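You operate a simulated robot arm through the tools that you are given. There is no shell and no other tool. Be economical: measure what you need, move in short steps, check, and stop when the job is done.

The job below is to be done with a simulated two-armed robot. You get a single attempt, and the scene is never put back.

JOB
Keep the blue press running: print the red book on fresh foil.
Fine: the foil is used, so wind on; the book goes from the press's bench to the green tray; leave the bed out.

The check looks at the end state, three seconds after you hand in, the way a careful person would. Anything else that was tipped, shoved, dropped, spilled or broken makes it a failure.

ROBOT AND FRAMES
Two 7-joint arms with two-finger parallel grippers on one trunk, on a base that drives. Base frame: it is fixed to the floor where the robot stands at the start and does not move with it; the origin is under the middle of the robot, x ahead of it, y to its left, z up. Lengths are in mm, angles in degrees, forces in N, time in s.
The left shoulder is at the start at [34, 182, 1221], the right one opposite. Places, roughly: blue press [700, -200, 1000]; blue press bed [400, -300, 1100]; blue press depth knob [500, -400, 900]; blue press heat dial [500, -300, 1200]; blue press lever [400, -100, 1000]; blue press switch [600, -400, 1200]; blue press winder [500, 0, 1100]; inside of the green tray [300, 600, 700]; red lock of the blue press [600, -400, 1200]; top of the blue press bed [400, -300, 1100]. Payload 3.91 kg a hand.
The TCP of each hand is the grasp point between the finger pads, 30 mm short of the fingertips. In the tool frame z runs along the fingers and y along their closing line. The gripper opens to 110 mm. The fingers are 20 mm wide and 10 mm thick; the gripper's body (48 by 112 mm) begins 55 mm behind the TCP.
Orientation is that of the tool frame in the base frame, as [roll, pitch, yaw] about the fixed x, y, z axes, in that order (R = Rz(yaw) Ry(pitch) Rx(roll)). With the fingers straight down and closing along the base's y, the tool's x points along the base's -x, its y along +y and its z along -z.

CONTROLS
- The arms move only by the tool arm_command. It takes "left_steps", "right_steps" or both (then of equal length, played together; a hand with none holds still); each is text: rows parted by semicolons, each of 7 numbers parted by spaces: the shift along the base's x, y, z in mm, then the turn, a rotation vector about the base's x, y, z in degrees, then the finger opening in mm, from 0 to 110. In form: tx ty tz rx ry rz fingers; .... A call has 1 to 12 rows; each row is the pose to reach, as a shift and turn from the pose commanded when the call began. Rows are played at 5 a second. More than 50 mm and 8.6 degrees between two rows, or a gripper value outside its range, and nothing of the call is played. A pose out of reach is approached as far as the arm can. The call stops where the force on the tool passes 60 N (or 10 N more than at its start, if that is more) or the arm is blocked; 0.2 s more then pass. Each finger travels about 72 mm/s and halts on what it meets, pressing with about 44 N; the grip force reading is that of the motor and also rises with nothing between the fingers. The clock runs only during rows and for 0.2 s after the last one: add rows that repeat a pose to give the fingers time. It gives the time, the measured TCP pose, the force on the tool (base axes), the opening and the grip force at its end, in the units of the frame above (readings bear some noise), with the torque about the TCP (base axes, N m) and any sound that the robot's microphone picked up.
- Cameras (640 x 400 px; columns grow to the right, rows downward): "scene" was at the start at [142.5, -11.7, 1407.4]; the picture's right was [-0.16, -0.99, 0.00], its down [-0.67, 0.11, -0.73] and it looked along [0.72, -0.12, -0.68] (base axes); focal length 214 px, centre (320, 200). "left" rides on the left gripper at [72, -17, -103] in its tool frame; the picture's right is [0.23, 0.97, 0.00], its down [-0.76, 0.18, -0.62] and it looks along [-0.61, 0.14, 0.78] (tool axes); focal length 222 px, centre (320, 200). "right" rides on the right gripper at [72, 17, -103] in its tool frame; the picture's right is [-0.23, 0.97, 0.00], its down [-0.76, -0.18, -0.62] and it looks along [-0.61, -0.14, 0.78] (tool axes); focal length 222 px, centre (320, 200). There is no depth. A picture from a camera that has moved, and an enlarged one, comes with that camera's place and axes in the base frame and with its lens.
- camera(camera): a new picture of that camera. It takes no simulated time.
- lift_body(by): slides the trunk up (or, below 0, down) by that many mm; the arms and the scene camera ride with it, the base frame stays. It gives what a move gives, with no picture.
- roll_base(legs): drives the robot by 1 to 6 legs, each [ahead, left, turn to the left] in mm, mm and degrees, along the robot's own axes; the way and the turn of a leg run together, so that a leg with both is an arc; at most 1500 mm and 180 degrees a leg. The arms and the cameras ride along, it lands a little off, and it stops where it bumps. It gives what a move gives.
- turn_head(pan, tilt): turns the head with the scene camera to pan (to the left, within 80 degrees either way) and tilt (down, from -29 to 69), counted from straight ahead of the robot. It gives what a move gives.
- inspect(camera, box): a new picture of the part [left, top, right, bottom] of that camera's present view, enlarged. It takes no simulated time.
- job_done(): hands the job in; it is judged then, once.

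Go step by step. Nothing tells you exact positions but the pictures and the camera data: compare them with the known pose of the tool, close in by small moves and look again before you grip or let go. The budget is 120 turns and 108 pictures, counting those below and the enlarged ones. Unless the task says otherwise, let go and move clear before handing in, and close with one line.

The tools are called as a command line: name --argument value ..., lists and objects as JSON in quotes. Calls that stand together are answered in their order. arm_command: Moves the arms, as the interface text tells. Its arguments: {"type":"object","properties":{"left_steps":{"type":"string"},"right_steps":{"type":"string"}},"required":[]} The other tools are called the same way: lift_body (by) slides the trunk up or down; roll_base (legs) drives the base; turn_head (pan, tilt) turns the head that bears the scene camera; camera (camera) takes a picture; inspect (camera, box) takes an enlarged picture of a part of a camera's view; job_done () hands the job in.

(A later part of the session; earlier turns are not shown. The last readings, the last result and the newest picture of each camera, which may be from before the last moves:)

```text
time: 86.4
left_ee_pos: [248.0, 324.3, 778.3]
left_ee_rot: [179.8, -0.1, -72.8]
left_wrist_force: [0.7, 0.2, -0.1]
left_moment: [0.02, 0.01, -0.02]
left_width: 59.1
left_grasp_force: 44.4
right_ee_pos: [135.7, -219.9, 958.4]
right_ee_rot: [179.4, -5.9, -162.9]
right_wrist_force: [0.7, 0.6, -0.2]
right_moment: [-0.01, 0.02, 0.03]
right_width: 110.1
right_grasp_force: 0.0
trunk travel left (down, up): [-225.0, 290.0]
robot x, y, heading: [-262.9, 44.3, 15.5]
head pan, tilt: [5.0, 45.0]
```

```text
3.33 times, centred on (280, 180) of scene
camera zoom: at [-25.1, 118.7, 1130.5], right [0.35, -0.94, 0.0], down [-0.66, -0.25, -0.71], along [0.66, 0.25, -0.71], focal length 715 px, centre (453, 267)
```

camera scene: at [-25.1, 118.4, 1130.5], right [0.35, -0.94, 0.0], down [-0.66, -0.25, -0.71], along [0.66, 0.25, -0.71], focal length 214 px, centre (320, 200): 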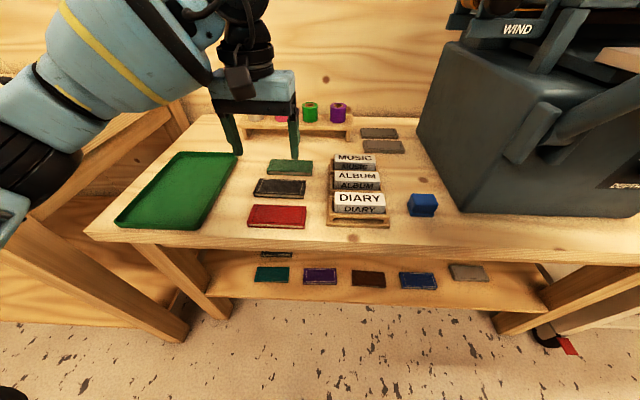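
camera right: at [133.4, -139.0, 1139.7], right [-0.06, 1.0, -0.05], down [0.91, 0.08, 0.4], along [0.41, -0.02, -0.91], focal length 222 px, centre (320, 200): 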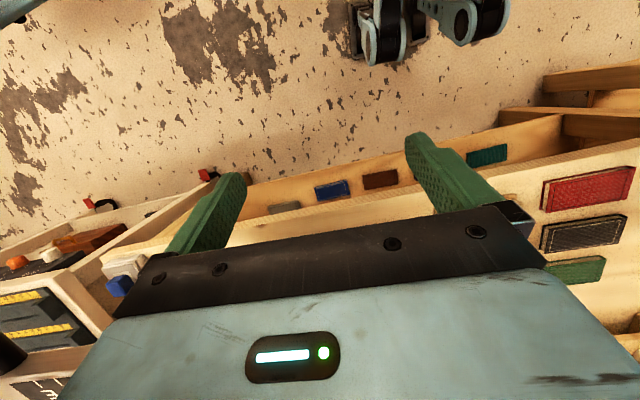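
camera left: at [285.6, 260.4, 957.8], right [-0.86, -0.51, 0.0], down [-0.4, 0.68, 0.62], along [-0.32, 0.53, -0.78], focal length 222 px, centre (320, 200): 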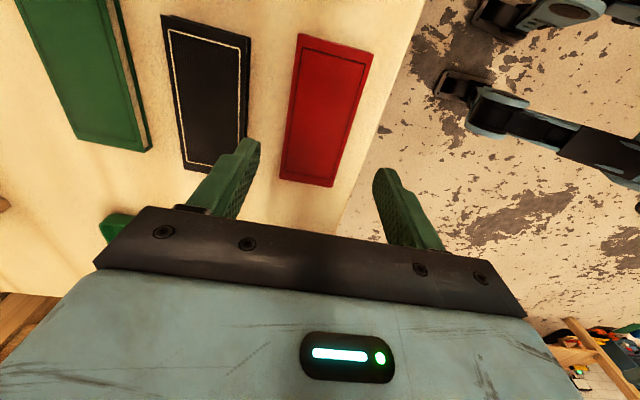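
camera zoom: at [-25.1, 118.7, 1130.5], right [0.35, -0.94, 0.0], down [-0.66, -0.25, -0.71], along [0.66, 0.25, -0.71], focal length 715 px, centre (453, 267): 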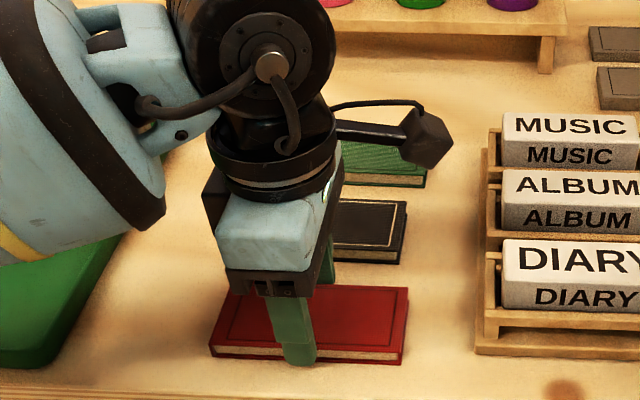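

The book is gripped at 59 mm. I'll lift it a little by arm and check it holds, then raise the trunk.

arm_command --left_steps "0 0 25 0 0 0 50; 0 0 50 0 0 0 50; 0 0 80 0 0 0 50; 0 0 110 0 0 0 50; 0 0 110 0 0 0 50"

lift_body --by 250

camera --camera "left"

camera --camera "scene"

```text
time: 87.6
left_ee_pos: [248.3, 324.4, 888.8]
left_ee_rot: [179.8, -0.2, -72.8]
left_wrist_force: [0.1, 0.4, -0.2]
left_moment: [-0.01, 0.02, 0.03]
left_width: 50.1
left_grasp_force: 0.0
right_ee_pos: [135.3, -219.0, 958.3]
right_ee_rot: [179.4, -5.9, -162.9]
right_wrist_force: [0.1, 0.6, -0.1]
right_moment: [-0.02, 0.04, 0.0]
right_width: 110.1
right_grasp_force: 0.1
trunk travel left (down, up): [-225.0, 290.0]
robot x, y, heading: [-260.1, 40.2, 15.8]
head pan, tilt: [5.0, 45.0]
```

```text
time: 90.2
left_ee_pos: [247.7, 325.4, 1137.0]
left_ee_rot: [179.8, -0.2, -72.7]
left_wrist_force: [-0.5, -0.4, -0.2]
left_moment: [-0.02, 0.0, 0.01]
left_width: 50.3
left_grasp_force: 0.1
right_ee_pos: [135.7, -218.2, 1207.9]
right_ee_rot: [179.3, -5.9, -163.0]
right_wrist_force: [-0.3, 0.2, -0.3]
right_moment: [0.05, 0.01, 0.02]
right_width: 109.9
right_grasp_force: 0.0
trunk travel left (down, up): [-475.0, 40.0]
robot x, y, heading: [-261.9, 43.9, 15.5]
head pan, tilt: [5.0, 45.0]
```

```text
45 pictures are left
camera left: at [286.0, 261.7, 1240.4], right [-0.86, -0.51, 0.0], down [-0.39, 0.68, 0.62], along [-0.32, 0.53, -0.78], focal length 222 px, centre (320, 200)
```

left: 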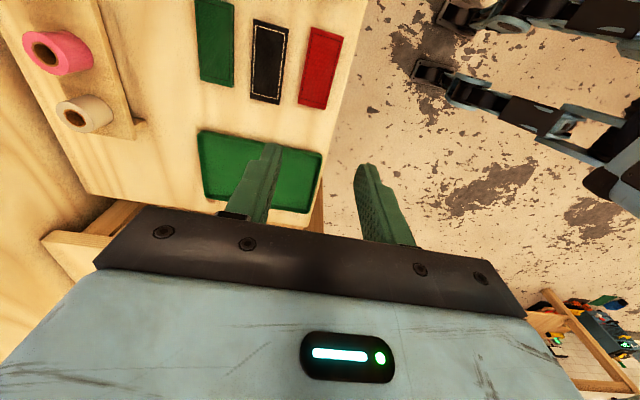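

```text
44 pictures are left
camera scene: at [-126.8, 90.2, 1403.6], right [0.35, -0.94, 0.0], down [-0.66, -0.25, -0.71], along [0.66, 0.25, -0.71], focal length 214 px, centre (320, 200)
```

scene: 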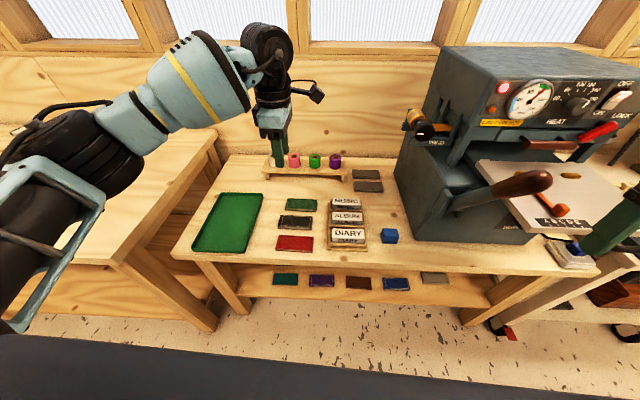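

The fingers slipped off the top edge because the grip was too shallow; the book still lies in place. I'll lower the trunk again and grip deeper.

lift_body --by -250

arm_command --left_steps "0 0 0 0 0 0 78; 0 0 -35 0 0 0 78; 0 0 -70 0 0 0 78; 0 0 -95 0 0 0 78; 0 0 -110 0 0 0 78; 0 0 -116 0 0 0 78; 0 0 -119 0 0 0 78; 0 0 -119 0 0 0 78"

inspect --camera "scene" --box '[200, 120, 360, 240]'

```text
time: 92.8
left_ee_pos: [247.0, 324.5, 888.3]
left_ee_rot: [180.0, -0.2, -72.8]
left_wrist_force: [0.4, -0.5, 0.2]
left_moment: [-0.01, 0.0, 0.01]
left_width: 50.1
left_grasp_force: 0.0
right_ee_pos: [135.8, -218.7, 958.1]
right_ee_rot: [179.4, -5.8, -162.9]
right_wrist_force: [-0.5, 0.3, -0.2]
right_moment: [-0.05, 0.0, 0.01]
right_width: 110.0
right_grasp_force: 0.0
trunk travel left (down, up): [-225.0, 290.0]
robot x, y, heading: [-261.6, 48.2, 15.5]
head pan, tilt: [5.0, 45.0]
```

```text
time: 94.6
left_ee_pos: [247.8, 324.0, 770.1]
left_ee_rot: [-179.9, -0.2, -72.8]
left_wrist_force: [2.7, 0.7, 12.8]
left_moment: [0.01, 0.5, -0.03]
left_width: 77.2
left_grasp_force: 0.0
right_ee_pos: [136.5, -218.6, 957.8]
right_ee_rot: [179.4, -5.8, -162.9]
right_wrist_force: [-0.6, -0.9, -0.2]
right_moment: [0.03, 0.0, -0.02]
right_width: 110.0
right_grasp_force: 0.1
trunk travel left (down, up): [-225.0, 290.0]
robot x, y, heading: [-258.4, 44.8, 15.8]
head pan, tilt: [5.0, 45.0]
```

```text
3.33 times, centred on (280, 180) of scene
camera zoom: at [-25.7, 118.3, 1130.8], right [0.35, -0.94, 0.0], down [-0.66, -0.25, -0.71], along [0.66, 0.25, -0.71], focal length 715 px, centre (453, 267)
```

zoom: 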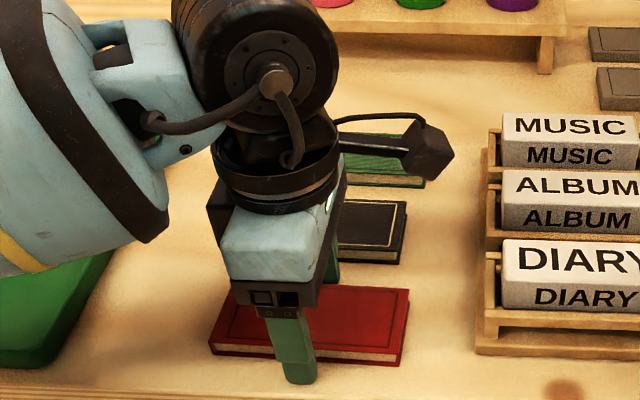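

Bench contact at TCP 770 puts the bench at z≈740. I'll raise by 2 mm, close fully and lift.

arm_command --left_steps "0 0 2 0 0 0 78; 0 0 2 0 0 0 50; 0 0 2 0 0 0 20; 0 0 2 0 0 0 20; 0 0 2 0 0 0 20; 0 0 20 0 0 0 20; 0 0 45 0 0 0 20; 0 0 80 0 0 0 20; 0 0 115 0 0 0 20; 0 0 115 0 0 0 20"

inspect --camera "scene" --box '[200, 60, 360, 240]'

```text
time: 96.8
left_ee_pos: [248.5, 325.0, 884.5]
left_ee_rot: [179.8, -0.3, -72.8]
left_wrist_force: [-0.1, 0.7, -1.1]
left_moment: [0.03, 0.05, 0.01]
left_width: 59.0
left_grasp_force: 44.2
right_ee_pos: [136.1, -218.5, 958.2]
right_ee_rot: [179.4, -5.9, -162.9]
right_wrist_force: [-0.1, 0.0, -0.2]
right_moment: [0.0, 0.01, 0.02]
right_width: 110.1
right_grasp_force: 0.0
trunk travel left (down, up): [-225.0, 290.0]
robot x, y, heading: [-262.6, 42.9, 15.6]
head pan, tilt: [5.0, 45.0]
```

```text
2.22 times, centred on (280, 150) of scene
camera zoom: at [-25.0, 118.8, 1130.4], right [0.35, -0.94, 0.0], down [-0.66, -0.25, -0.71], along [0.66, 0.25, -0.71], focal length 477 px, centre (409, 311)
```

zoom: 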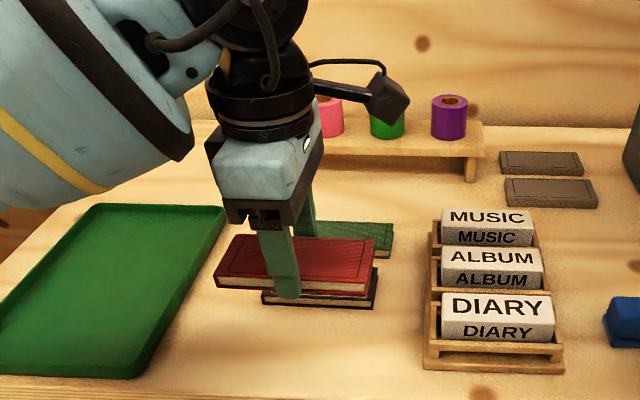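

The red book is held firmly. I'll raise the trunk, then raise and retract the hand so it can pass in front of the press above the lever.

lift_body --by 288

arm_command --left_steps "-20 -5 20 0 0 0 20; -40 -11 40 0 0 0 20; -60 -16 60 0 0 0 20; -80 -21 80 0 0 0 20; -80 -21 90 0 0 0 20; -80 -21 90 0 0 0 20"

camera --camera "scene"

```text
time: 99.7
left_ee_pos: [246.8, 325.1, 1171.2]
left_ee_rot: [179.8, -0.1, -72.7]
left_wrist_force: [0.0, -0.2, -1.3]
left_moment: [0.0, 0.01, 0.0]
left_width: 58.9
left_grasp_force: 43.5
right_ee_pos: [136.4, -218.5, 1244.9]
right_ee_rot: [179.3, -5.9, -162.9]
right_wrist_force: [0.9, -0.4, 0.3]
right_moment: [0.0, -0.03, 0.0]
right_width: 110.0
right_grasp_force: 0.0
trunk travel left (down, up): [-513.0, 2.0]
robot x, y, heading: [-260.4, 44.9, 15.7]
head pan, tilt: [5.0, 45.0]
```

```text
time: 101.1
left_ee_pos: [166.9, 304.7, 1262.4]
left_ee_rot: [179.8, -0.2, -72.7]
left_wrist_force: [-0.9, 0.6, -1.2]
left_moment: [0.01, -0.01, 0.0]
left_width: 59.0
left_grasp_force: 44.0
right_ee_pos: [136.0, -218.0, 1245.4]
right_ee_rot: [179.3, -5.9, -163.0]
right_wrist_force: [0.2, 0.6, 0.3]
right_moment: [0.01, 0.02, 0.0]
right_width: 109.7
right_grasp_force: 0.1
trunk travel left (down, up): [-513.0, 2.0]
robot x, y, heading: [-259.5, 46.2, 15.8]
head pan, tilt: [5.0, 45.0]
```

```text
41 pictures are left
camera scene: at [-175.9, 76.6, 1444.8], right [0.35, -0.94, 0.0], down [-0.66, -0.25, -0.71], along [0.66, 0.25, -0.71], focal length 214 px, centre (320, 200)
```

scene: 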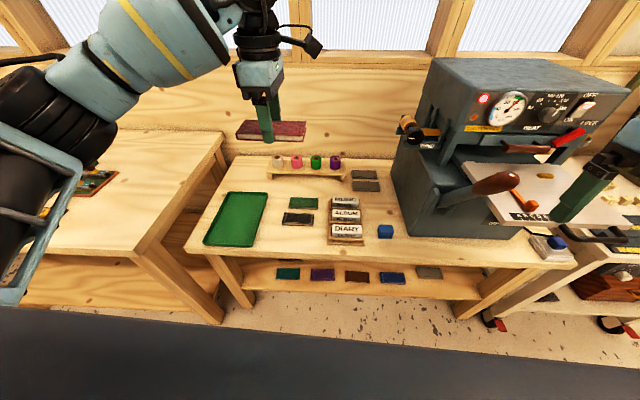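

Now I'll drive right along the bench so the book comes in front of the bed.

roll_base --legs '[[0, -614, 0]]'

turn_head --pan 10 --tilt 45

camera --camera "scene"

camera --camera "right"

```text
time: 107.0
left_ee_pos: [334.3, -288.1, 1262.0]
left_ee_rot: [179.9, -0.1, -72.5]
left_wrist_force: [0.7, 0.0, -0.9]
left_moment: [0.01, 0.0, -0.01]
left_width: 59.1
left_grasp_force: 44.0
right_ee_pos: [306.3, -811.5, 1246.2]
right_ee_rot: [179.5, -5.9, -162.6]
right_wrist_force: [-0.2, -0.4, 0.2]
right_moment: [0.0, -0.01, -0.03]
right_width: 110.1
right_grasp_force: 0.1
trunk travel left (down, up): [-513.0, 2.0]
robot x, y, heading: [-88.9, -551.2, 16.1]
head pan, tilt: [5.0, 45.0]
```

```text
time: 107.6
left_ee_pos: [333.6, -288.3, 1262.5]
left_ee_rot: [179.7, -0.1, -72.4]
left_wrist_force: [0.1, -0.2, -0.5]
left_moment: [0.01, 0.01, -0.01]
left_width: 58.9
left_grasp_force: 43.8
right_ee_pos: [304.7, -810.8, 1245.3]
right_ee_rot: [179.3, -5.9, -162.5]
right_wrist_force: [-0.4, 0.1, 0.5]
right_moment: [-0.01, 0.0, 0.02]
right_width: 110.2
right_grasp_force: 0.1
trunk travel left (down, up): [-513.0, 2.0]
robot x, y, heading: [-94.0, -555.9, 15.7]
head pan, tilt: [10.0, 45.0]
```

```text
40 pictures are left
camera scene: at [-10.6, -511.3, 1444.8], right [0.44, -0.9, 0.0], down [-0.64, -0.31, -0.71], along [0.64, 0.31, -0.71], focal length 214 px, centre (320, 200)
```

scene: 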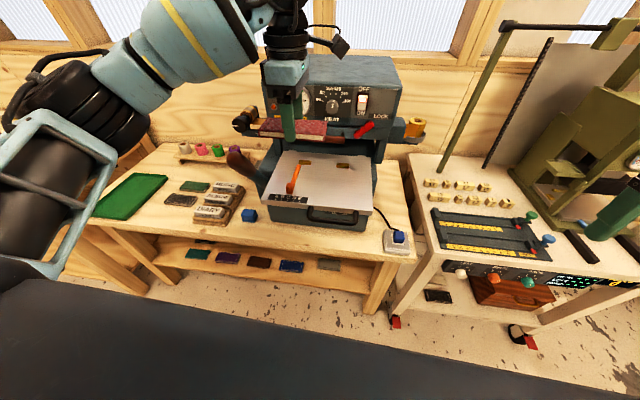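

```text
39 pictures are left
camera right: at [241.8, -814.9, 1356.1], right [-0.07, 1.0, -0.01], down [0.84, 0.07, 0.54], along [0.54, 0.03, -0.84], focal length 222 px, centre (320, 200)
```

right: 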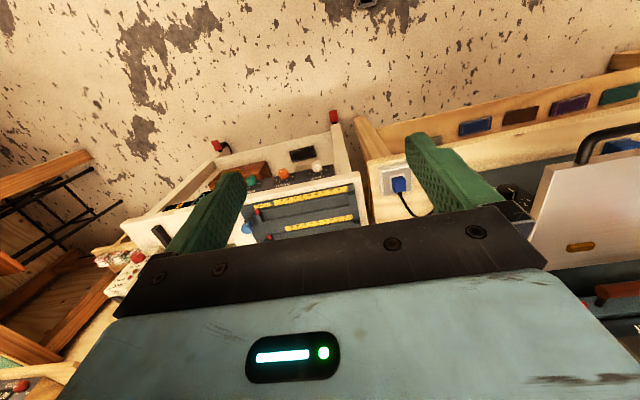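

The bed is in good view from above now. I'll zoom in to locate the guide, stops and bed edges.

inspect --camera "scene" --box '[230, 110, 400, 240]'

camera --camera "left"

```text
3.08 times, centred on (315, 175) of scene
camera zoom: at [-10.6, -511.3, 1444.8], right [0.44, -0.9, 0.0], down [-0.64, -0.31, -0.71], along [0.64, 0.31, -0.71], focal length 660 px, centre (335, 277)
```

zoom: 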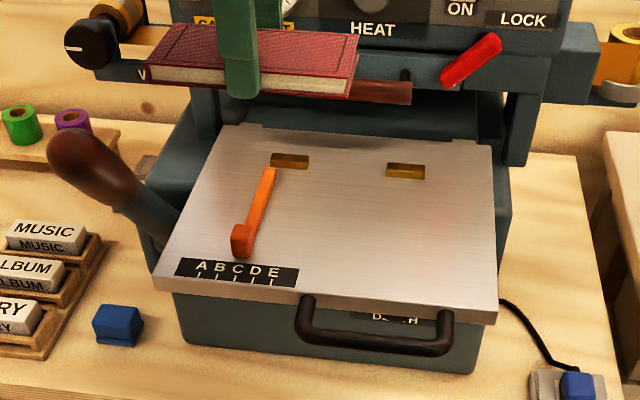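

```text
37 pictures are left
camera left: at [372.4, -351.1, 1365.4], right [-0.86, -0.51, 0.0], down [-0.4, 0.67, 0.62], along [-0.32, 0.53, -0.78], focal length 222 px, centre (320, 200)
```

left: 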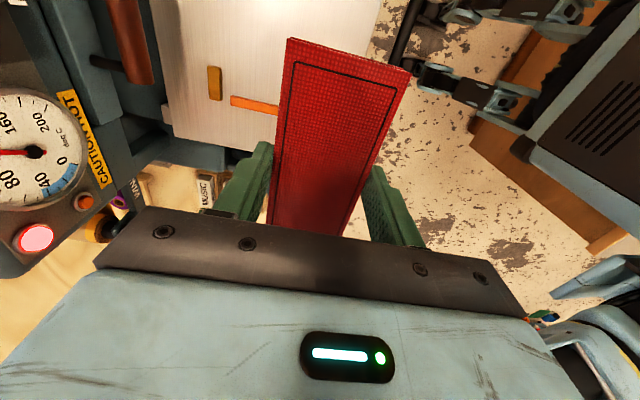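

The bed's yaw is about 17.8°, matching the book; the target book centre against guide and stops is about [433.6, -303.3]. I'll drive ahead 80 mm for reach and check again.

roll_base --legs '[[80, 0, 0]]'

```text
time: 108.7
left_ee_pos: [410.0, -266.3, 1262.1]
left_ee_rot: [179.9, -0.2, -72.5]
left_wrist_force: [0.6, 0.3, -1.3]
left_moment: [-0.01, 0.01, -0.01]
left_width: 58.9
left_grasp_force: 44.0
right_ee_pos: [380.7, -790.7, 1246.5]
right_ee_rot: [179.4, -5.8, -162.6]
right_wrist_force: [1.2, 0.0, -0.6]
right_moment: [0.01, -0.01, 0.03]
right_width: 110.2
right_grasp_force: 0.0
trunk travel left (down, up): [-513.0, 2.0]
robot x, y, heading: [-19.2, -528.5, 15.9]
head pan, tilt: [10.0, 45.0]
```

I'll move over the spot, slightly short of the stops and guide, and descend to about 28 mm above the bed for a check.

arm_command --left_steps "6 -14 0 0 0 0 20; 12 -28 0 0 0 0 20; 17 -42 0 0 0 0 20; 17 -42 -35 0 0 0 20; 17 -42 -70 0 0 0 20; 17 -42 -105 0 0 0 20; 17 -42 -137 0 0 0 20; 17 -42 -137 0 0 0 20"

inspect --camera "scene" --box '[210, 100, 410, 250]'

camera --camera "left"

```text
time: 110.5
left_ee_pos: [427.3, -308.8, 1123.8]
left_ee_rot: [179.9, -0.2, -72.5]
left_wrist_force: [-0.1, 0.3, -1.1]
left_moment: [-0.01, 0.02, 0.0]
left_width: 59.0
left_grasp_force: 44.2
right_ee_pos: [381.1, -791.0, 1246.3]
right_ee_rot: [179.4, -5.8, -162.5]
right_wrist_force: [-0.1, -0.1, -0.4]
right_moment: [0.01, 0.0, 0.0]
right_width: 110.1
right_grasp_force: 0.0
trunk travel left (down, up): [-513.0, 2.0]
robot x, y, heading: [-20.3, -532.2, 15.7]
head pan, tilt: [10.0, 45.0]
```

```text
2.67 times, centred on (310, 175) of scene
camera zoom: at [65.2, -489.8, 1444.9], right [0.44, -0.9, 0.0], down [-0.64, -0.31, -0.71], along [0.64, 0.31, -0.71], focal length 572 px, centre (347, 267)
```

zoom: 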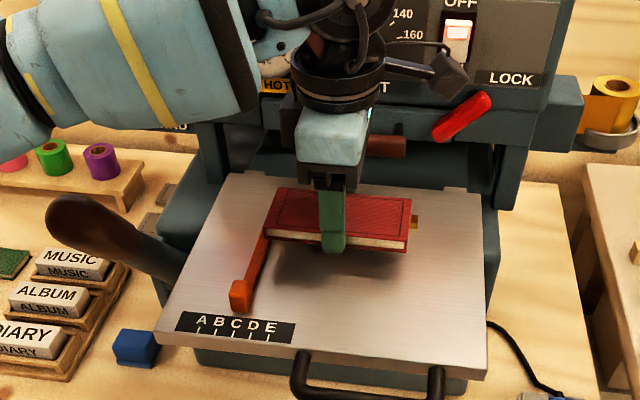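

```text
35 pictures are left
camera left: at [466.0, -371.3, 1227.7], right [-0.86, -0.51, 0.0], down [-0.4, 0.67, 0.62], along [-0.32, 0.53, -0.78], focal length 222 px, centre (320, 200)
```

left: 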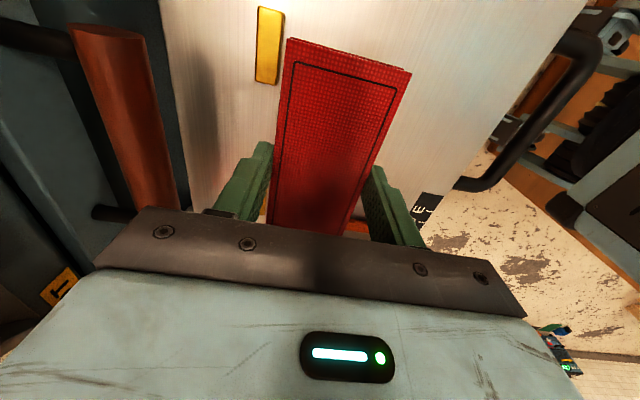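

The stop's front checks out at p'=351, with the book's back edge about 9 mm short of it and lined up. I'll descend carefully to contact.

arm_command --left_steps "0 0 -10 0 0 0 20; 0 0 -18 0 0 0 20; 0 0 -23 0 0 0 20; 0 0 -26 0 0 0 20; 0 0 -26 0 0 0 20"

inspect --camera "scene" --box '[250, 140, 370, 240]'

```text
time: 111.7
left_ee_pos: [428.0, -308.2, 1099.3]
left_ee_rot: [179.9, -0.2, -72.5]
left_wrist_force: [-0.5, 0.4, -1.1]
left_moment: [0.01, 0.02, 0.01]
left_width: 58.8
left_grasp_force: 44.5
right_ee_pos: [381.7, -791.0, 1244.9]
right_ee_rot: [179.4, -5.8, -162.7]
right_wrist_force: [-0.1, -0.2, 0.1]
right_moment: [0.0, 0.01, 0.0]
right_width: 109.9
right_grasp_force: 0.0
trunk travel left (down, up): [-513.0, 2.0]
robot x, y, heading: [-14.5, -528.8, 16.2]
head pan, tilt: [10.0, 45.0]
```

```text
4.00 times, centred on (310, 190) of scene
camera zoom: at [65.5, -489.5, 1444.8], right [0.44, -0.9, 0.0], down [-0.64, -0.31, -0.71], along [0.64, 0.31, -0.71], focal length 858 px, centre (360, 240)
```

zoom: 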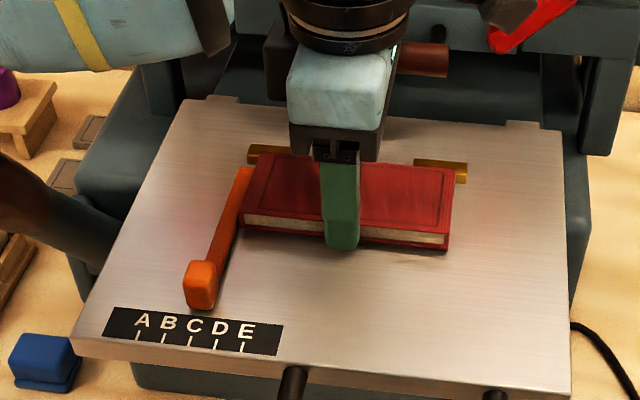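

The book is just above the bed, ~4 mm from the guide and ~9 mm from the stops. I'll touch down and slide it snugly into both.

arm_command --left_steps "0 0 -1.5 0 0 0 20; 3 1 -1.5 0 0 0 20; 6 2 -1.5 0 0 0 20; 8.8 2.8 -1.5 0 0 0 20; 8 5 -1.5 0 0 0 20; 7.5 6.8 -1.5 0 0 0 20; 7.5 6.8 -1.5 0 0 0 20"

inspect --camera "scene" --box '[250, 140, 370, 240]'

camera --camera "left"

```text
time: 113.3
left_ee_pos: [434.5, -302.3, 1097.1]
left_ee_rot: [179.9, -0.2, -72.4]
left_wrist_force: [0.9, -3.7, -0.2]
left_moment: [-0.03, 0.04, 0.16]
left_width: 58.9
left_grasp_force: 44.2
right_ee_pos: [381.6, -790.7, 1245.4]
right_ee_rot: [179.5, -5.9, -162.6]
right_wrist_force: [0.3, -0.1, 0.5]
right_moment: [0.02, -0.01, 0.0]
right_width: 110.2
right_grasp_force: 0.1
trunk travel left (down, up): [-513.0, 2.0]
robot x, y, heading: [-20.2, -530.3, 16.0]
head pan, tilt: [10.0, 45.0]
```

```text
4.00 times, centred on (310, 190) of scene
camera zoom: at [65.5, -490.0, 1444.8], right [0.44, -0.9, 0.0], down [-0.64, -0.31, -0.71], along [0.64, 0.31, -0.71], focal length 858 px, centre (360, 240)
```

zoom: 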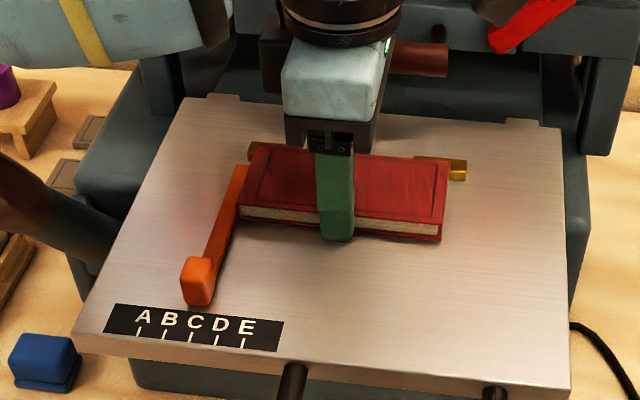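

```text
32 pictures are left
camera left: at [472.8, -365.4, 1201.3], right [-0.86, -0.51, 0.0], down [-0.4, 0.67, 0.62], along [-0.32, 0.53, -0.78], focal length 222 px, centre (320, 200)
```

left: 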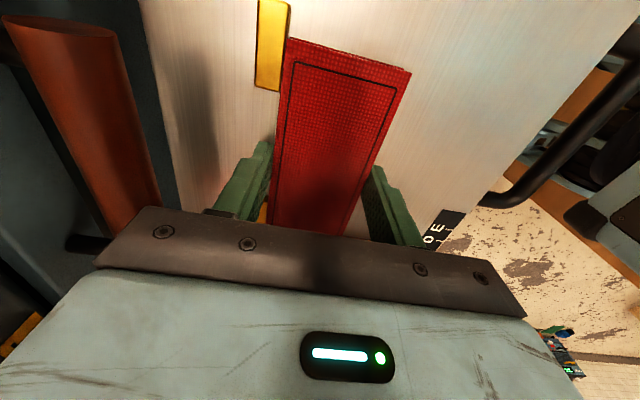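

The book is seated, but the orange guide seems to have slid ~3 mm left when touched. I'll release the book, lift straight up and compare closely.

arm_command --left_steps "0 0 0 0 0 0 70; 0 0 0 0 0 0 76; 0 0 0 0 0 0 76; 0 0 20 0 0 0 76; 0 0 50 0 0 0 76; 0 0 90 0 0 0 76; 0 0 130 0 0 0 76; 0 0 130 0 0 0 76"

inspect --camera "scene" --box '[250, 140, 370, 240]'

```text
time: 115.1
left_ee_pos: [432.1, -301.2, 1228.0]
left_ee_rot: [179.9, -0.2, -72.5]
left_wrist_force: [-0.5, 0.6, 0.5]
left_moment: [-0.02, -0.01, 0.01]
left_width: 76.1
left_grasp_force: 0.0
right_ee_pos: [381.4, -789.5, 1245.5]
right_ee_rot: [179.5, -5.9, -162.7]
right_wrist_force: [-0.4, -0.3, -0.1]
right_moment: [0.01, -0.01, 0.01]
right_width: 110.1
right_grasp_force: 0.0
trunk travel left (down, up): [-513.0, 2.0]
robot x, y, heading: [-16.7, -527.7, 15.6]
head pan, tilt: [10.0, 45.0]
```

```text
4.00 times, centred on (310, 190) of scene
camera zoom: at [65.9, -489.1, 1444.7], right [0.44, -0.9, 0.0], down [-0.64, -0.31, -0.71], along [0.64, 0.31, -0.71], focal length 858 px, centre (360, 240)
```

zoom: 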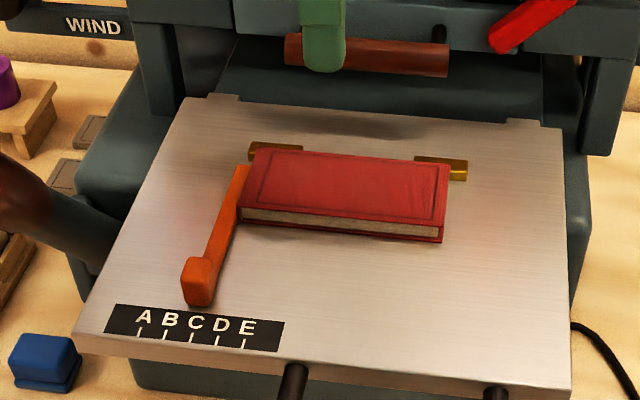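

The book sits square against the stops and guide, which still reads at C. Next I'll push the bed in by its black handle with the right hand pointing forward, so I'll back off and shift left.

arm_command --left_steps "0 0 20 0 0 0 76; -20 -5 40 0 0 0 76; -40 -11 50 0 0 0 76; -40 -11 50 0 0 0 76"

roll_base --legs '[[-250, 0, 0], [0, 175, 0]]'

arm_command --right_steps "0 0 0 0 0 -8.4 90; 0 0 0 0 0 -16.8 90; 0 0 0 0 0 -25.2 90; 0 0 0 0 0 -33.6 90; 0 0 0 0 0 -42 90; 0 0 0 0 0 -50.4 90; 0 0 0 0 0 -58.8 90; 0 0 0 0 0 -67.2 90; 0 0 0 0 0 -75.6 90; 0 0 0 0 0 -84 90; 0 0 0 0 0 -90 90; 0 0 0 0 0 -90 90"

turn_head --pan -10 --tilt 38

camera --camera "scene"

```text
time: 116.1
left_ee_pos: [394.9, -313.6, 1277.5]
left_ee_rot: [179.9, -0.2, -72.6]
left_wrist_force: [-0.5, -0.7, 0.4]
left_moment: [-0.01, 0.0, -0.03]
left_width: 76.0
left_grasp_force: 0.0
right_ee_pos: [382.5, -790.0, 1245.4]
right_ee_rot: [179.4, -5.9, -162.6]
right_wrist_force: [0.3, 0.4, -1.1]
right_moment: [-0.02, 0.0, -0.05]
right_width: 110.0
right_grasp_force: 0.1
trunk travel left (down, up): [-513.0, 2.0]
robot x, y, heading: [-19.3, -529.6, 15.8]
head pan, tilt: [10.0, 45.0]
```

```text
time: 119.7
left_ee_pos: [106.3, -217.8, 1276.9]
left_ee_rot: [179.9, -0.1, -72.7]
left_wrist_force: [-0.6, -0.1, 0.7]
left_moment: [0.01, 0.02, 0.03]
left_width: 76.3
left_grasp_force: 0.1
right_ee_pos: [90.3, -692.2, 1244.8]
right_ee_rot: [179.4, -5.8, -162.8]
right_wrist_force: [-0.1, -0.3, -0.8]
right_moment: [0.01, 0.0, 0.02]
right_width: 109.9
right_grasp_force: 0.0
trunk travel left (down, up): [-513.0, 2.0]
robot x, y, heading: [-305.6, -429.9, 15.6]
head pan, tilt: [10.0, 45.0]
```

```text
time: 122.3
left_ee_pos: [106.0, -216.0, 1277.8]
left_ee_rot: [179.8, -0.3, -72.7]
left_wrist_force: [-1.2, 0.7, 0.0]
left_moment: [-0.03, 0.0, 0.01]
left_width: 75.7
left_grasp_force: 0.1
right_ee_pos: [90.5, -692.5, 1245.2]
right_ee_rot: [179.4, -5.7, 107.2]
right_wrist_force: [-0.1, -0.8, 0.4]
right_moment: [0.02, 0.0, 0.0]
right_width: 89.7
right_grasp_force: 0.1
trunk travel left (down, up): [-513.0, 2.0]
robot x, y, heading: [-306.1, -433.9, 15.6]
head pan, tilt: [10.0, 45.0]
```

```text
time: 123.1
left_ee_pos: [105.3, -216.0, 1277.6]
left_ee_rot: [179.9, -0.3, -72.6]
left_wrist_force: [0.2, 0.6, -0.4]
left_moment: [0.02, 0.01, 0.02]
left_width: 76.4
left_grasp_force: 0.0
right_ee_pos: [89.6, -692.9, 1245.8]
right_ee_rot: [179.3, -5.7, 107.2]
right_wrist_force: [-1.1, -0.3, 0.4]
right_moment: [0.01, -0.03, -0.03]
right_width: 90.3
right_grasp_force: 0.0
trunk travel left (down, up): [-513.0, 2.0]
robot x, y, heading: [-305.5, -430.2, 15.9]
head pan, tilt: [-10.0, 38.0]
```

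```text
30 pictures are left
camera scene: at [-211.5, -417.7, 1455.0], right [0.1, -0.99, 0.0], down [-0.61, -0.06, -0.79], along [0.78, 0.08, -0.62], focal length 214 px, centre (320, 200)
```

scene: 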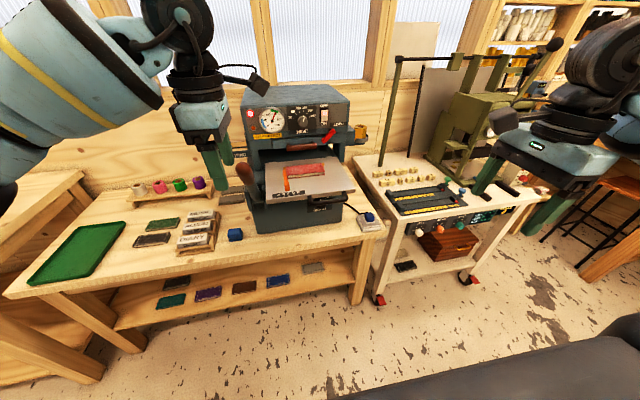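

There is room on both sides. I'll level the right hand and pitch it to point forward while moving it to a standoff in front of the bed handle.

arm_command --right_steps "5 15 0 -2.7 -0.8 0 70; 10 30 0 -5.4 -1.7 0 70; 10 30 0 -5.4 -1.7 0 70"

arm_command --right_steps "8 20 -8 2.4 -7.8 0 70; 16 40 -16 4.8 -15.6 0 70; 24 60 -24 7.2 -23.4 0 70; 32 80 -32 9.7 -31.3 0 70; 40 100 -40 12.1 -39.1 0 70; 48 125 -48 14.5 -46.9 0 70; 56 150 -56 16.9 -54.7 0 70; 64 175 -64 19.3 -62.5 0 70; 72 200 -72 21.8 -70.4 0 70; 80 220 -80 24.2 -78.2 0 70; 82 231 -95 26.6 -86 0 70; 82 231 -95 26.6 -86 0 70"

camera --camera "scene"

```text
time: 123.9
left_ee_pos: [105.1, -217.7, 1278.4]
left_ee_rot: [179.9, -0.1, -72.7]
left_wrist_force: [0.5, 0.3, 0.1]
left_moment: [0.02, 0.04, 0.0]
left_width: 75.9
left_grasp_force: 0.0
right_ee_pos: [100.7, -662.1, 1245.3]
right_ee_rot: [179.4, -0.2, 107.2]
right_wrist_force: [-0.4, -0.8, -0.6]
right_moment: [0.0, 0.02, -0.01]
right_width: 70.0
right_grasp_force: 0.0
trunk travel left (down, up): [-513.0, 2.0]
robot x, y, heading: [-304.7, -433.2, 15.9]
head pan, tilt: [-10.0, 38.0]
```

```text
time: 126.5
left_ee_pos: [103.5, -213.1, 1278.0]
left_ee_rot: [-180.0, -0.3, -72.6]
left_wrist_force: [-0.6, -0.4, -0.1]
left_moment: [0.01, 0.0, 0.02]
left_width: 76.0
left_grasp_force: 0.0
right_ee_pos: [166.0, -405.0, 1173.4]
right_ee_rot: [89.5, -1.1, 106.1]
right_wrist_force: [-2.0, 0.7, -3.8]
right_moment: [0.1, -0.39, -0.09]
right_width: 69.7
right_grasp_force: 0.1
right hand out of reach, approached as far as the arm can: row 9, 10, 11, 12
trunk travel left (down, up): [-513.0, 2.0]
robot x, y, heading: [-305.6, -426.7, 16.0]
head pan, tilt: [-10.0, 38.0]
```

```text
29 pictures are left
camera scene: at [-213.4, -414.8, 1455.4], right [0.1, -0.99, 0.0], down [-0.61, -0.06, -0.79], along [0.78, 0.08, -0.61], focal length 214 px, centre (320, 200)
```

scene: 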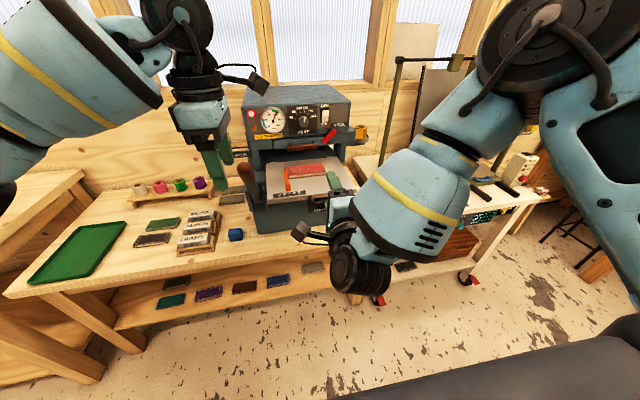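

The right hand now points forward near the handle. I'll get the handle's exact place from two views.

inspect --camera "scene" --box '[230, 150, 370, 240]'

camera --camera "right"

```text
4.44 times, centred on (300, 195) of scene
camera zoom: at [-213.4, -414.8, 1455.4], right [0.1, -0.99, 0.0], down [-0.61, -0.06, -0.79], along [0.78, 0.08, -0.61], focal length 953 px, centre (409, 222)
```

zoom: 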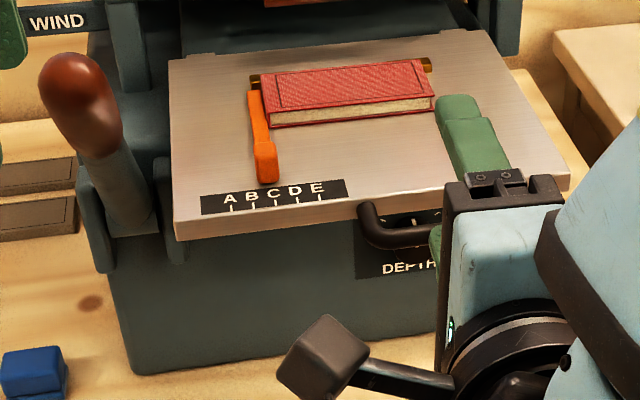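

```text
27 pictures are left
camera right: at [46.2, -364.3, 1189.6], right [0.06, -0.24, 0.97], down [-0.39, -0.9, -0.2], along [0.92, -0.36, -0.15], focal length 222 px, centre (320, 200)
```

right: 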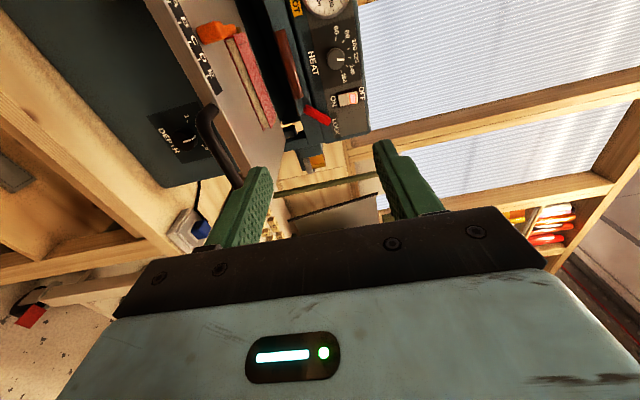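

The handle's bar is about 115 mm long, centred near q'≈465 and z≈1050. I'll bring the right hand level with it, just short of contact, with the fingers open above and below.

arm_command --right_steps "5 0 -25 0 0 0.5 90; 10 0 -50 0 0 1 90; 15 0 -75 0 0 1.7 90; 20 0 -100 0 0 1.7 90; 30 1 -123 0 0 1.7 90; 55 1 -123 0 0 1.7 90; 80 2 -123 0 0 1.7 90; 92 2 -123 0 0 1.7 90; 92 2 -123 0 0 1.7 90"

camera --camera "right"

inspect --camera "scene" --box '[230, 150, 370, 240]'

```text
time: 128.5
left_ee_pos: [106.4, -216.3, 1278.4]
left_ee_rot: [179.9, -0.2, -72.8]
left_wrist_force: [0.5, -0.3, 0.9]
left_moment: [0.01, -0.02, -0.01]
left_width: 76.2
left_grasp_force: 0.1
right_ee_pos: [175.2, -335.3, 1101.6]
right_ee_rot: [89.5, 0.1, 108.8]
right_wrist_force: [-0.2, 0.0, 0.0]
right_moment: [-0.01, 0.02, 0.03]
right_width: 89.9
right_grasp_force: 0.0
right hand out of reach, approached as far as the arm can: row 1, 2, 3, 4, 5, 6, 7, 8, 9
trunk travel left (down, up): [-513.0, 2.0]
robot x, y, heading: [-308.5, -431.2, 16.0]
head pan, tilt: [-10.0, 38.0]
```

```text
26 pictures are left
camera right: at [54.1, -300.0, 1118.1], right [0.07, -0.22, 0.97], down [-0.34, -0.92, -0.18], along [0.94, -0.32, -0.13], focal length 222 px, centre (320, 200)
```

right: 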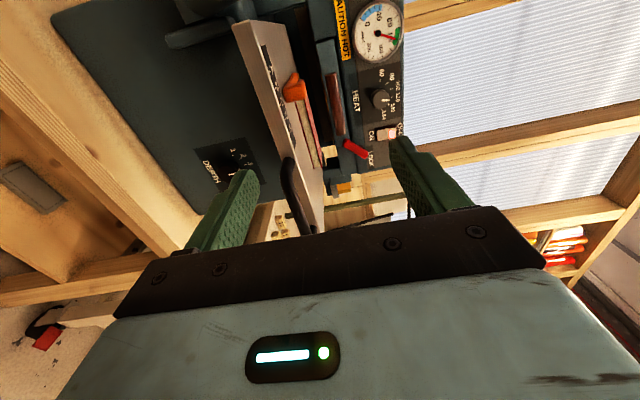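

```text
4.44 times, centred on (300, 195) of scene
camera zoom: at [-211.4, -418.0, 1455.0], right [0.1, -0.99, 0.0], down [-0.61, -0.06, -0.79], along [0.78, 0.08, -0.62], focal length 953 px, centre (409, 222)
```

zoom: 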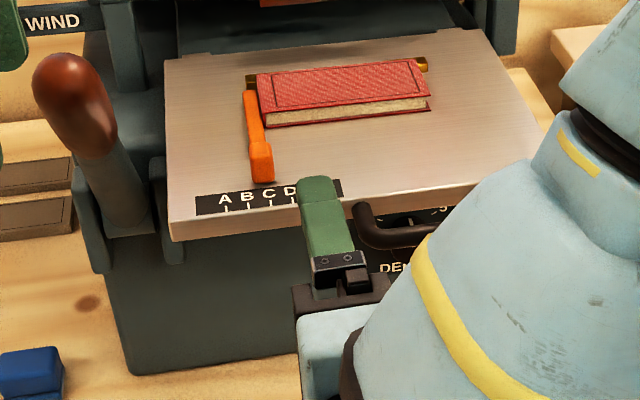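

The arm is too folded at this distance again. I'll back the base 130 mm so the handle falls in the good zone, then re-approach; the base itself can then push the bed.

roll_base --legs '[[-130, 0, 0]]'

arm_command --right_steps "10 -17 -10 0 0 0 90; 20 -35 -20 0 0 0 90; 30 -52 -30 0 0 -1 90; 40 -70 -40 0 0 -1 90; 60 -70 -50 0 0 -1 90; 90 -65 -51 0 0 -1 90; 130 -50 -51 0 0 -1 90; 160 -42 -51 0 0 -1 90; 190 -33 -51 0 0 -1 90; 200 -30 -51 0 0 -1 90; 200 -30 -51 0 0 -1 90"

inspect --camera "scene" --box '[230, 130, 370, 220]'

camera --camera "right"

```text
time: 129.6
left_ee_pos: [33.3, -236.5, 1279.5]
left_ee_rot: [-179.7, -0.1, -72.8]
left_wrist_force: [-0.8, 0.9, 0.1]
left_moment: [0.05, -0.03, 0.01]
left_width: 76.1
left_grasp_force: 0.1
right_ee_pos: [104.6, -354.6, 1105.1]
right_ee_rot: [89.3, 0.0, 108.8]
right_wrist_force: [1.0, 0.5, -0.1]
right_moment: [0.02, -0.01, 0.0]
right_width: 90.2
right_grasp_force: 0.1
trunk travel left (down, up): [-513.0, 2.0]
robot x, y, heading: [-373.0, -444.3, 15.7]
head pan, tilt: [-10.0, 38.0]
stopped in leg 1: the robot was blocked; the commanded pose is now the measured one
```

```text
time: 132.0
left_ee_pos: [42.6, -234.2, 1277.3]
left_ee_rot: [179.8, -0.1, -72.8]
left_wrist_force: [0.2, -0.2, 0.1]
left_moment: [0.01, -0.01, 0.0]
left_width: 75.8
left_grasp_force: 0.0
right_ee_pos: [290.4, -309.3, 1099.4]
right_ee_rot: [92.5, 0.1, 104.2]
right_wrist_force: [-0.4, 0.9, -1.1]
right_moment: [0.01, -0.02, -0.02]
right_width: 89.7
right_grasp_force: 0.1
right hand out of reach, approached as far as the arm can: row 1, 2, 3, 4, 5, 6, 7, 8, 9, 10, 11
trunk travel left (down, up): [-513.0, 2.0]
robot x, y, heading: [-370.4, -447.6, 15.5]
head pan, tilt: [-10.0, 38.0]
```

```text
4.44 times, centred on (300, 175) of scene
camera zoom: at [-276.0, -435.7, 1455.1], right [0.1, -0.99, 0.0], down [-0.61, -0.06, -0.79], along [0.78, 0.08, -0.62], focal length 953 px, centre (409, 311)
```

zoom: 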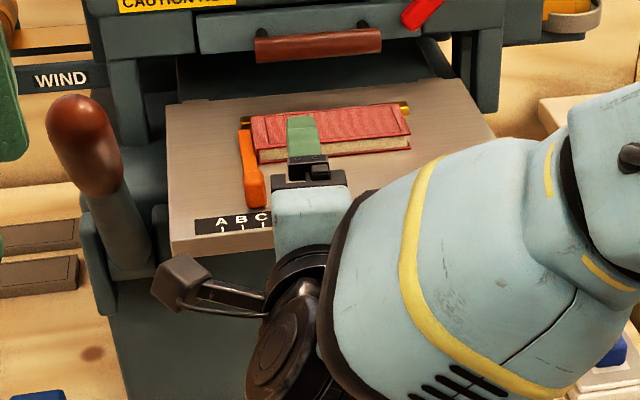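

```text
23 pictures are left
camera right: at [171.7, -264.6, 1121.3], right [0.09, -0.21, 0.97], down [-0.42, -0.89, -0.15], along [0.9, -0.4, -0.17], focal length 222 px, centre (320, 200)
```

right: 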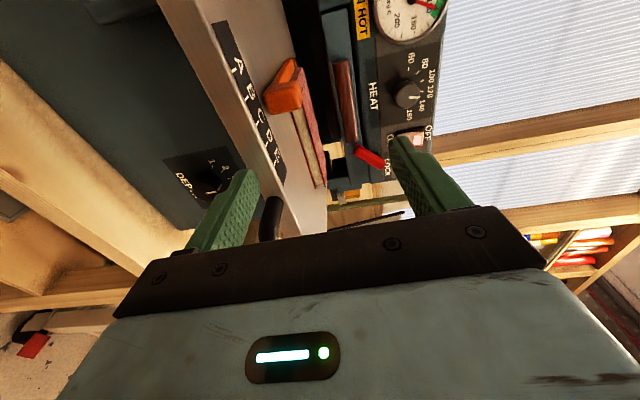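

The fingers now straddle the bed's edge untouched, but a forward-pointing grip won't reach sideways. I'll withdraw, raise the right hand and tilt it to ~35° from vertical, which also clears the press head, then drive ahead.

arm_command --right_steps "-38 -11 0 0 0 0 90; -76 -22 0 0 0 0 90; -110 -32 5 0 0 0 90; -115 -45 30 -1.9 7.7 0 90; -120 -60 55 -3.8 15.4 0 90; -120 -75 80 -5.7 23 0 90; -120 -90 105 -7.6 30.6 0 90; -120 -105 120 -9.5 38.2 0 90; -120 -120 130 -11.4 45.8 0 90; -120 -120 130 -13.5 53.3 0 90; -120 -120 130 -13.5 53.3 0 90"

roll_base --legs '[[170, 0, 0]]'

```text
time: 134.4
left_ee_pos: [40.5, -234.4, 1276.7]
left_ee_rot: [179.8, -0.3, -72.8]
left_wrist_force: [-0.1, -0.2, 0.7]
left_moment: [0.01, 0.02, 0.01]
left_width: 76.0
left_grasp_force: 0.1
right_ee_pos: [169.6, -429.5, 1231.5]
right_ee_rot: [147.5, 0.1, 104.3]
right_wrist_force: [-0.4, 0.7, -0.3]
right_moment: [0.0, 0.02, 0.03]
right_width: 89.7
right_grasp_force: 0.2
trunk travel left (down, up): [-513.0, 2.0]
robot x, y, heading: [-371.2, -450.2, 15.8]
head pan, tilt: [-10.0, 38.0]
```

```text
time: 135.9
left_ee_pos: [203.4, -190.6, 1277.6]
left_ee_rot: [179.9, -0.1, -72.9]
left_wrist_force: [0.4, 0.8, 0.0]
left_moment: [0.03, 0.02, 0.01]
left_width: 76.2
left_grasp_force: 0.0
right_ee_pos: [331.1, -383.9, 1232.4]
right_ee_rot: [147.3, 0.1, 104.2]
right_wrist_force: [0.3, 0.5, 0.7]
right_moment: [0.0, 0.04, -0.06]
right_width: 90.0
right_grasp_force: 0.1
trunk travel left (down, up): [-513.0, 2.0]
robot x, y, heading: [-205.5, -403.2, 15.7]
head pan, tilt: [-10.0, 38.0]
```

The hand is tilted properly at [331, -384, 1232]. I'll look at the handle again from here to fix its position.

turn_head --pan -5 --tilt 50

camera --camera "scene"

camera --camera "right"

```text
time: 136.6
left_ee_pos: [205.3, -190.3, 1276.2]
left_ee_rot: [179.8, -0.1, -72.9]
left_wrist_force: [0.9, -0.9, 0.6]
left_moment: [-0.01, -0.01, 0.0]
left_width: 76.0
left_grasp_force: 0.0
right_ee_pos: [334.0, -384.2, 1231.6]
right_ee_rot: [147.4, 0.1, 104.2]
right_wrist_force: [-0.9, -0.2, 0.5]
right_moment: [0.01, 0.0, 0.0]
right_width: 90.1
right_grasp_force: 0.0
trunk travel left (down, up): [-513.0, 2.0]
robot x, y, heading: [-210.3, -404.2, 15.4]
head pan, tilt: [-5.0, 50.0]
```

```text
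22 pictures are left
camera scene: at [-122.3, -384.3, 1437.8], right [0.18, -0.98, 0.0], down [-0.75, -0.14, -0.64], along [0.63, 0.12, -0.77], focal length 214 px, centre (320, 200)
```

scene: 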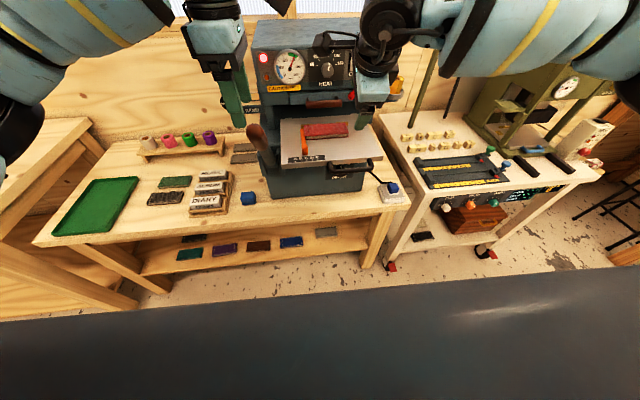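

```text
21 pictures are left
camera right: at [275.0, -324.2, 1327.9], right [0.85, -0.02, 0.52], down [-0.28, -0.86, 0.43], along [0.44, -0.52, -0.73], focal length 222 px, centre (320, 200)
```

right: 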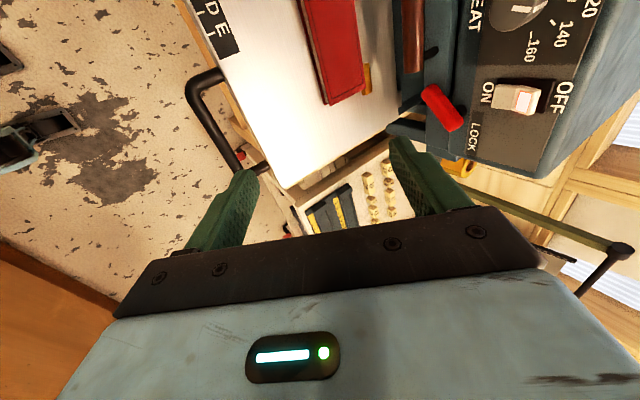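

The bed has already slid in ~30 mm from the earlier brush and moves freely; the book is still seated. I'll take one zoom to get the handle bar's height.

inspect --camera "scene" --box '[260, 90, 400, 200]'

```text
3.64 times, centred on (330, 145) of scene
camera zoom: at [-122.3, -384.3, 1437.8], right [0.18, -0.98, 0.0], down [-0.75, -0.14, -0.64], along [0.63, 0.12, -0.77], focal length 780 px, centre (284, 400)
```

zoom: 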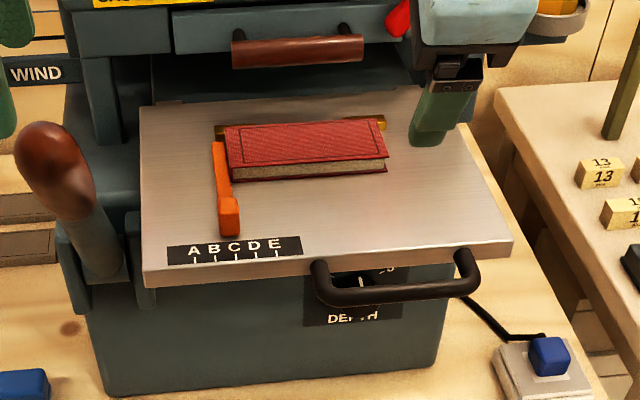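

The bar's centre is about [310.5, -389, 1052], with ~30 mm to the bed's front. I'll go to a point 60 mm up along the tool axis, then in with the fingers 30 mm open.

arm_command --right_steps "-25 -7 -25 0 0 1 30; -50 -14 -60 0 0 2 30; -65 -18 -95 0 0 3 30; -65 -18 -113 0 0 3 30; -58 -16 -124 0 0 3 30; -50 -13 -137 0 0 3 30; -42 -11 -150 0 0 3 30; -36 -9 -160 0 0 3 30; -33 -8 -165 0 0 3 30; -33 -8 -165 0 0 3 30"

inspect --camera "scene" --box '[300, 110, 400, 190]'

```text
time: 138.8
left_ee_pos: [203.3, -189.7, 1276.7]
left_ee_rot: [179.8, 0.0, -72.9]
left_wrist_force: [-0.2, 0.2, 0.0]
left_moment: [-0.01, 0.01, 0.01]
left_width: 76.2
left_grasp_force: 0.0
right_ee_pos: [299.3, -393.2, 1068.1]
right_ee_rot: [147.4, 0.1, 107.2]
right_wrist_force: [-0.8, 0.4, 0.1]
right_moment: [-0.02, -0.03, 0.01]
right_width: 29.8
right_grasp_force: 0.1
trunk travel left (down, up): [-513.0, 2.0]
robot x, y, heading: [-208.1, -401.9, 15.8]
head pan, tilt: [-5.0, 50.0]
```

```text
5.00 times, centred on (350, 150) of scene
camera zoom: at [-123.0, -384.4, 1437.9], right [0.18, -0.98, 0.0], down [-0.75, -0.14, -0.64], along [0.63, 0.12, -0.77], focal length 1072 px, centre (170, 450)
```

zoom: 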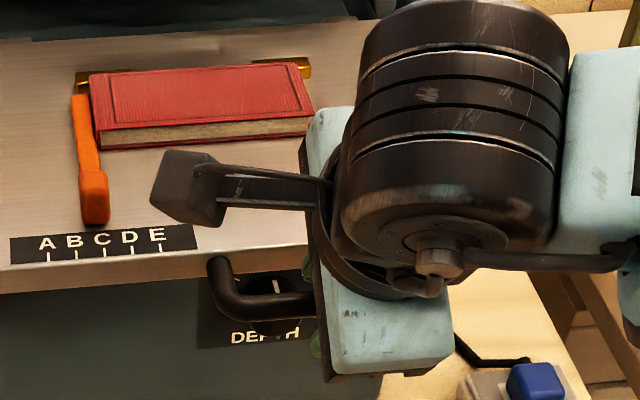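

There was no contact on the way in. I'll close on the bar and read the width.

arm_command --right_steps "0 0 0 0 0 0 15; 0 0 0 0 0 0 4; 0 0 0 0 0 0 4; 0 0 0 0 0 0 4"

```text
time: 139.8
left_ee_pos: [204.2, -189.6, 1276.9]
left_ee_rot: [179.8, -0.1, -73.0]
left_wrist_force: [0.1, -0.1, -0.1]
left_moment: [-0.03, -0.02, 0.01]
left_width: 76.1
left_grasp_force: 0.1
right_ee_pos: [299.8, -391.9, 1068.7]
right_ee_rot: [147.3, 0.1, 107.2]
right_wrist_force: [2.8, 0.1, 4.7]
right_moment: [-0.49, -0.25, 0.81]
right_width: 13.9
right_grasp_force: 45.6
trunk travel left (down, up): [-513.0, 2.0]
robot x, y, heading: [-206.8, -400.6, 15.5]
head pan, tilt: [-5.0, 50.0]
```

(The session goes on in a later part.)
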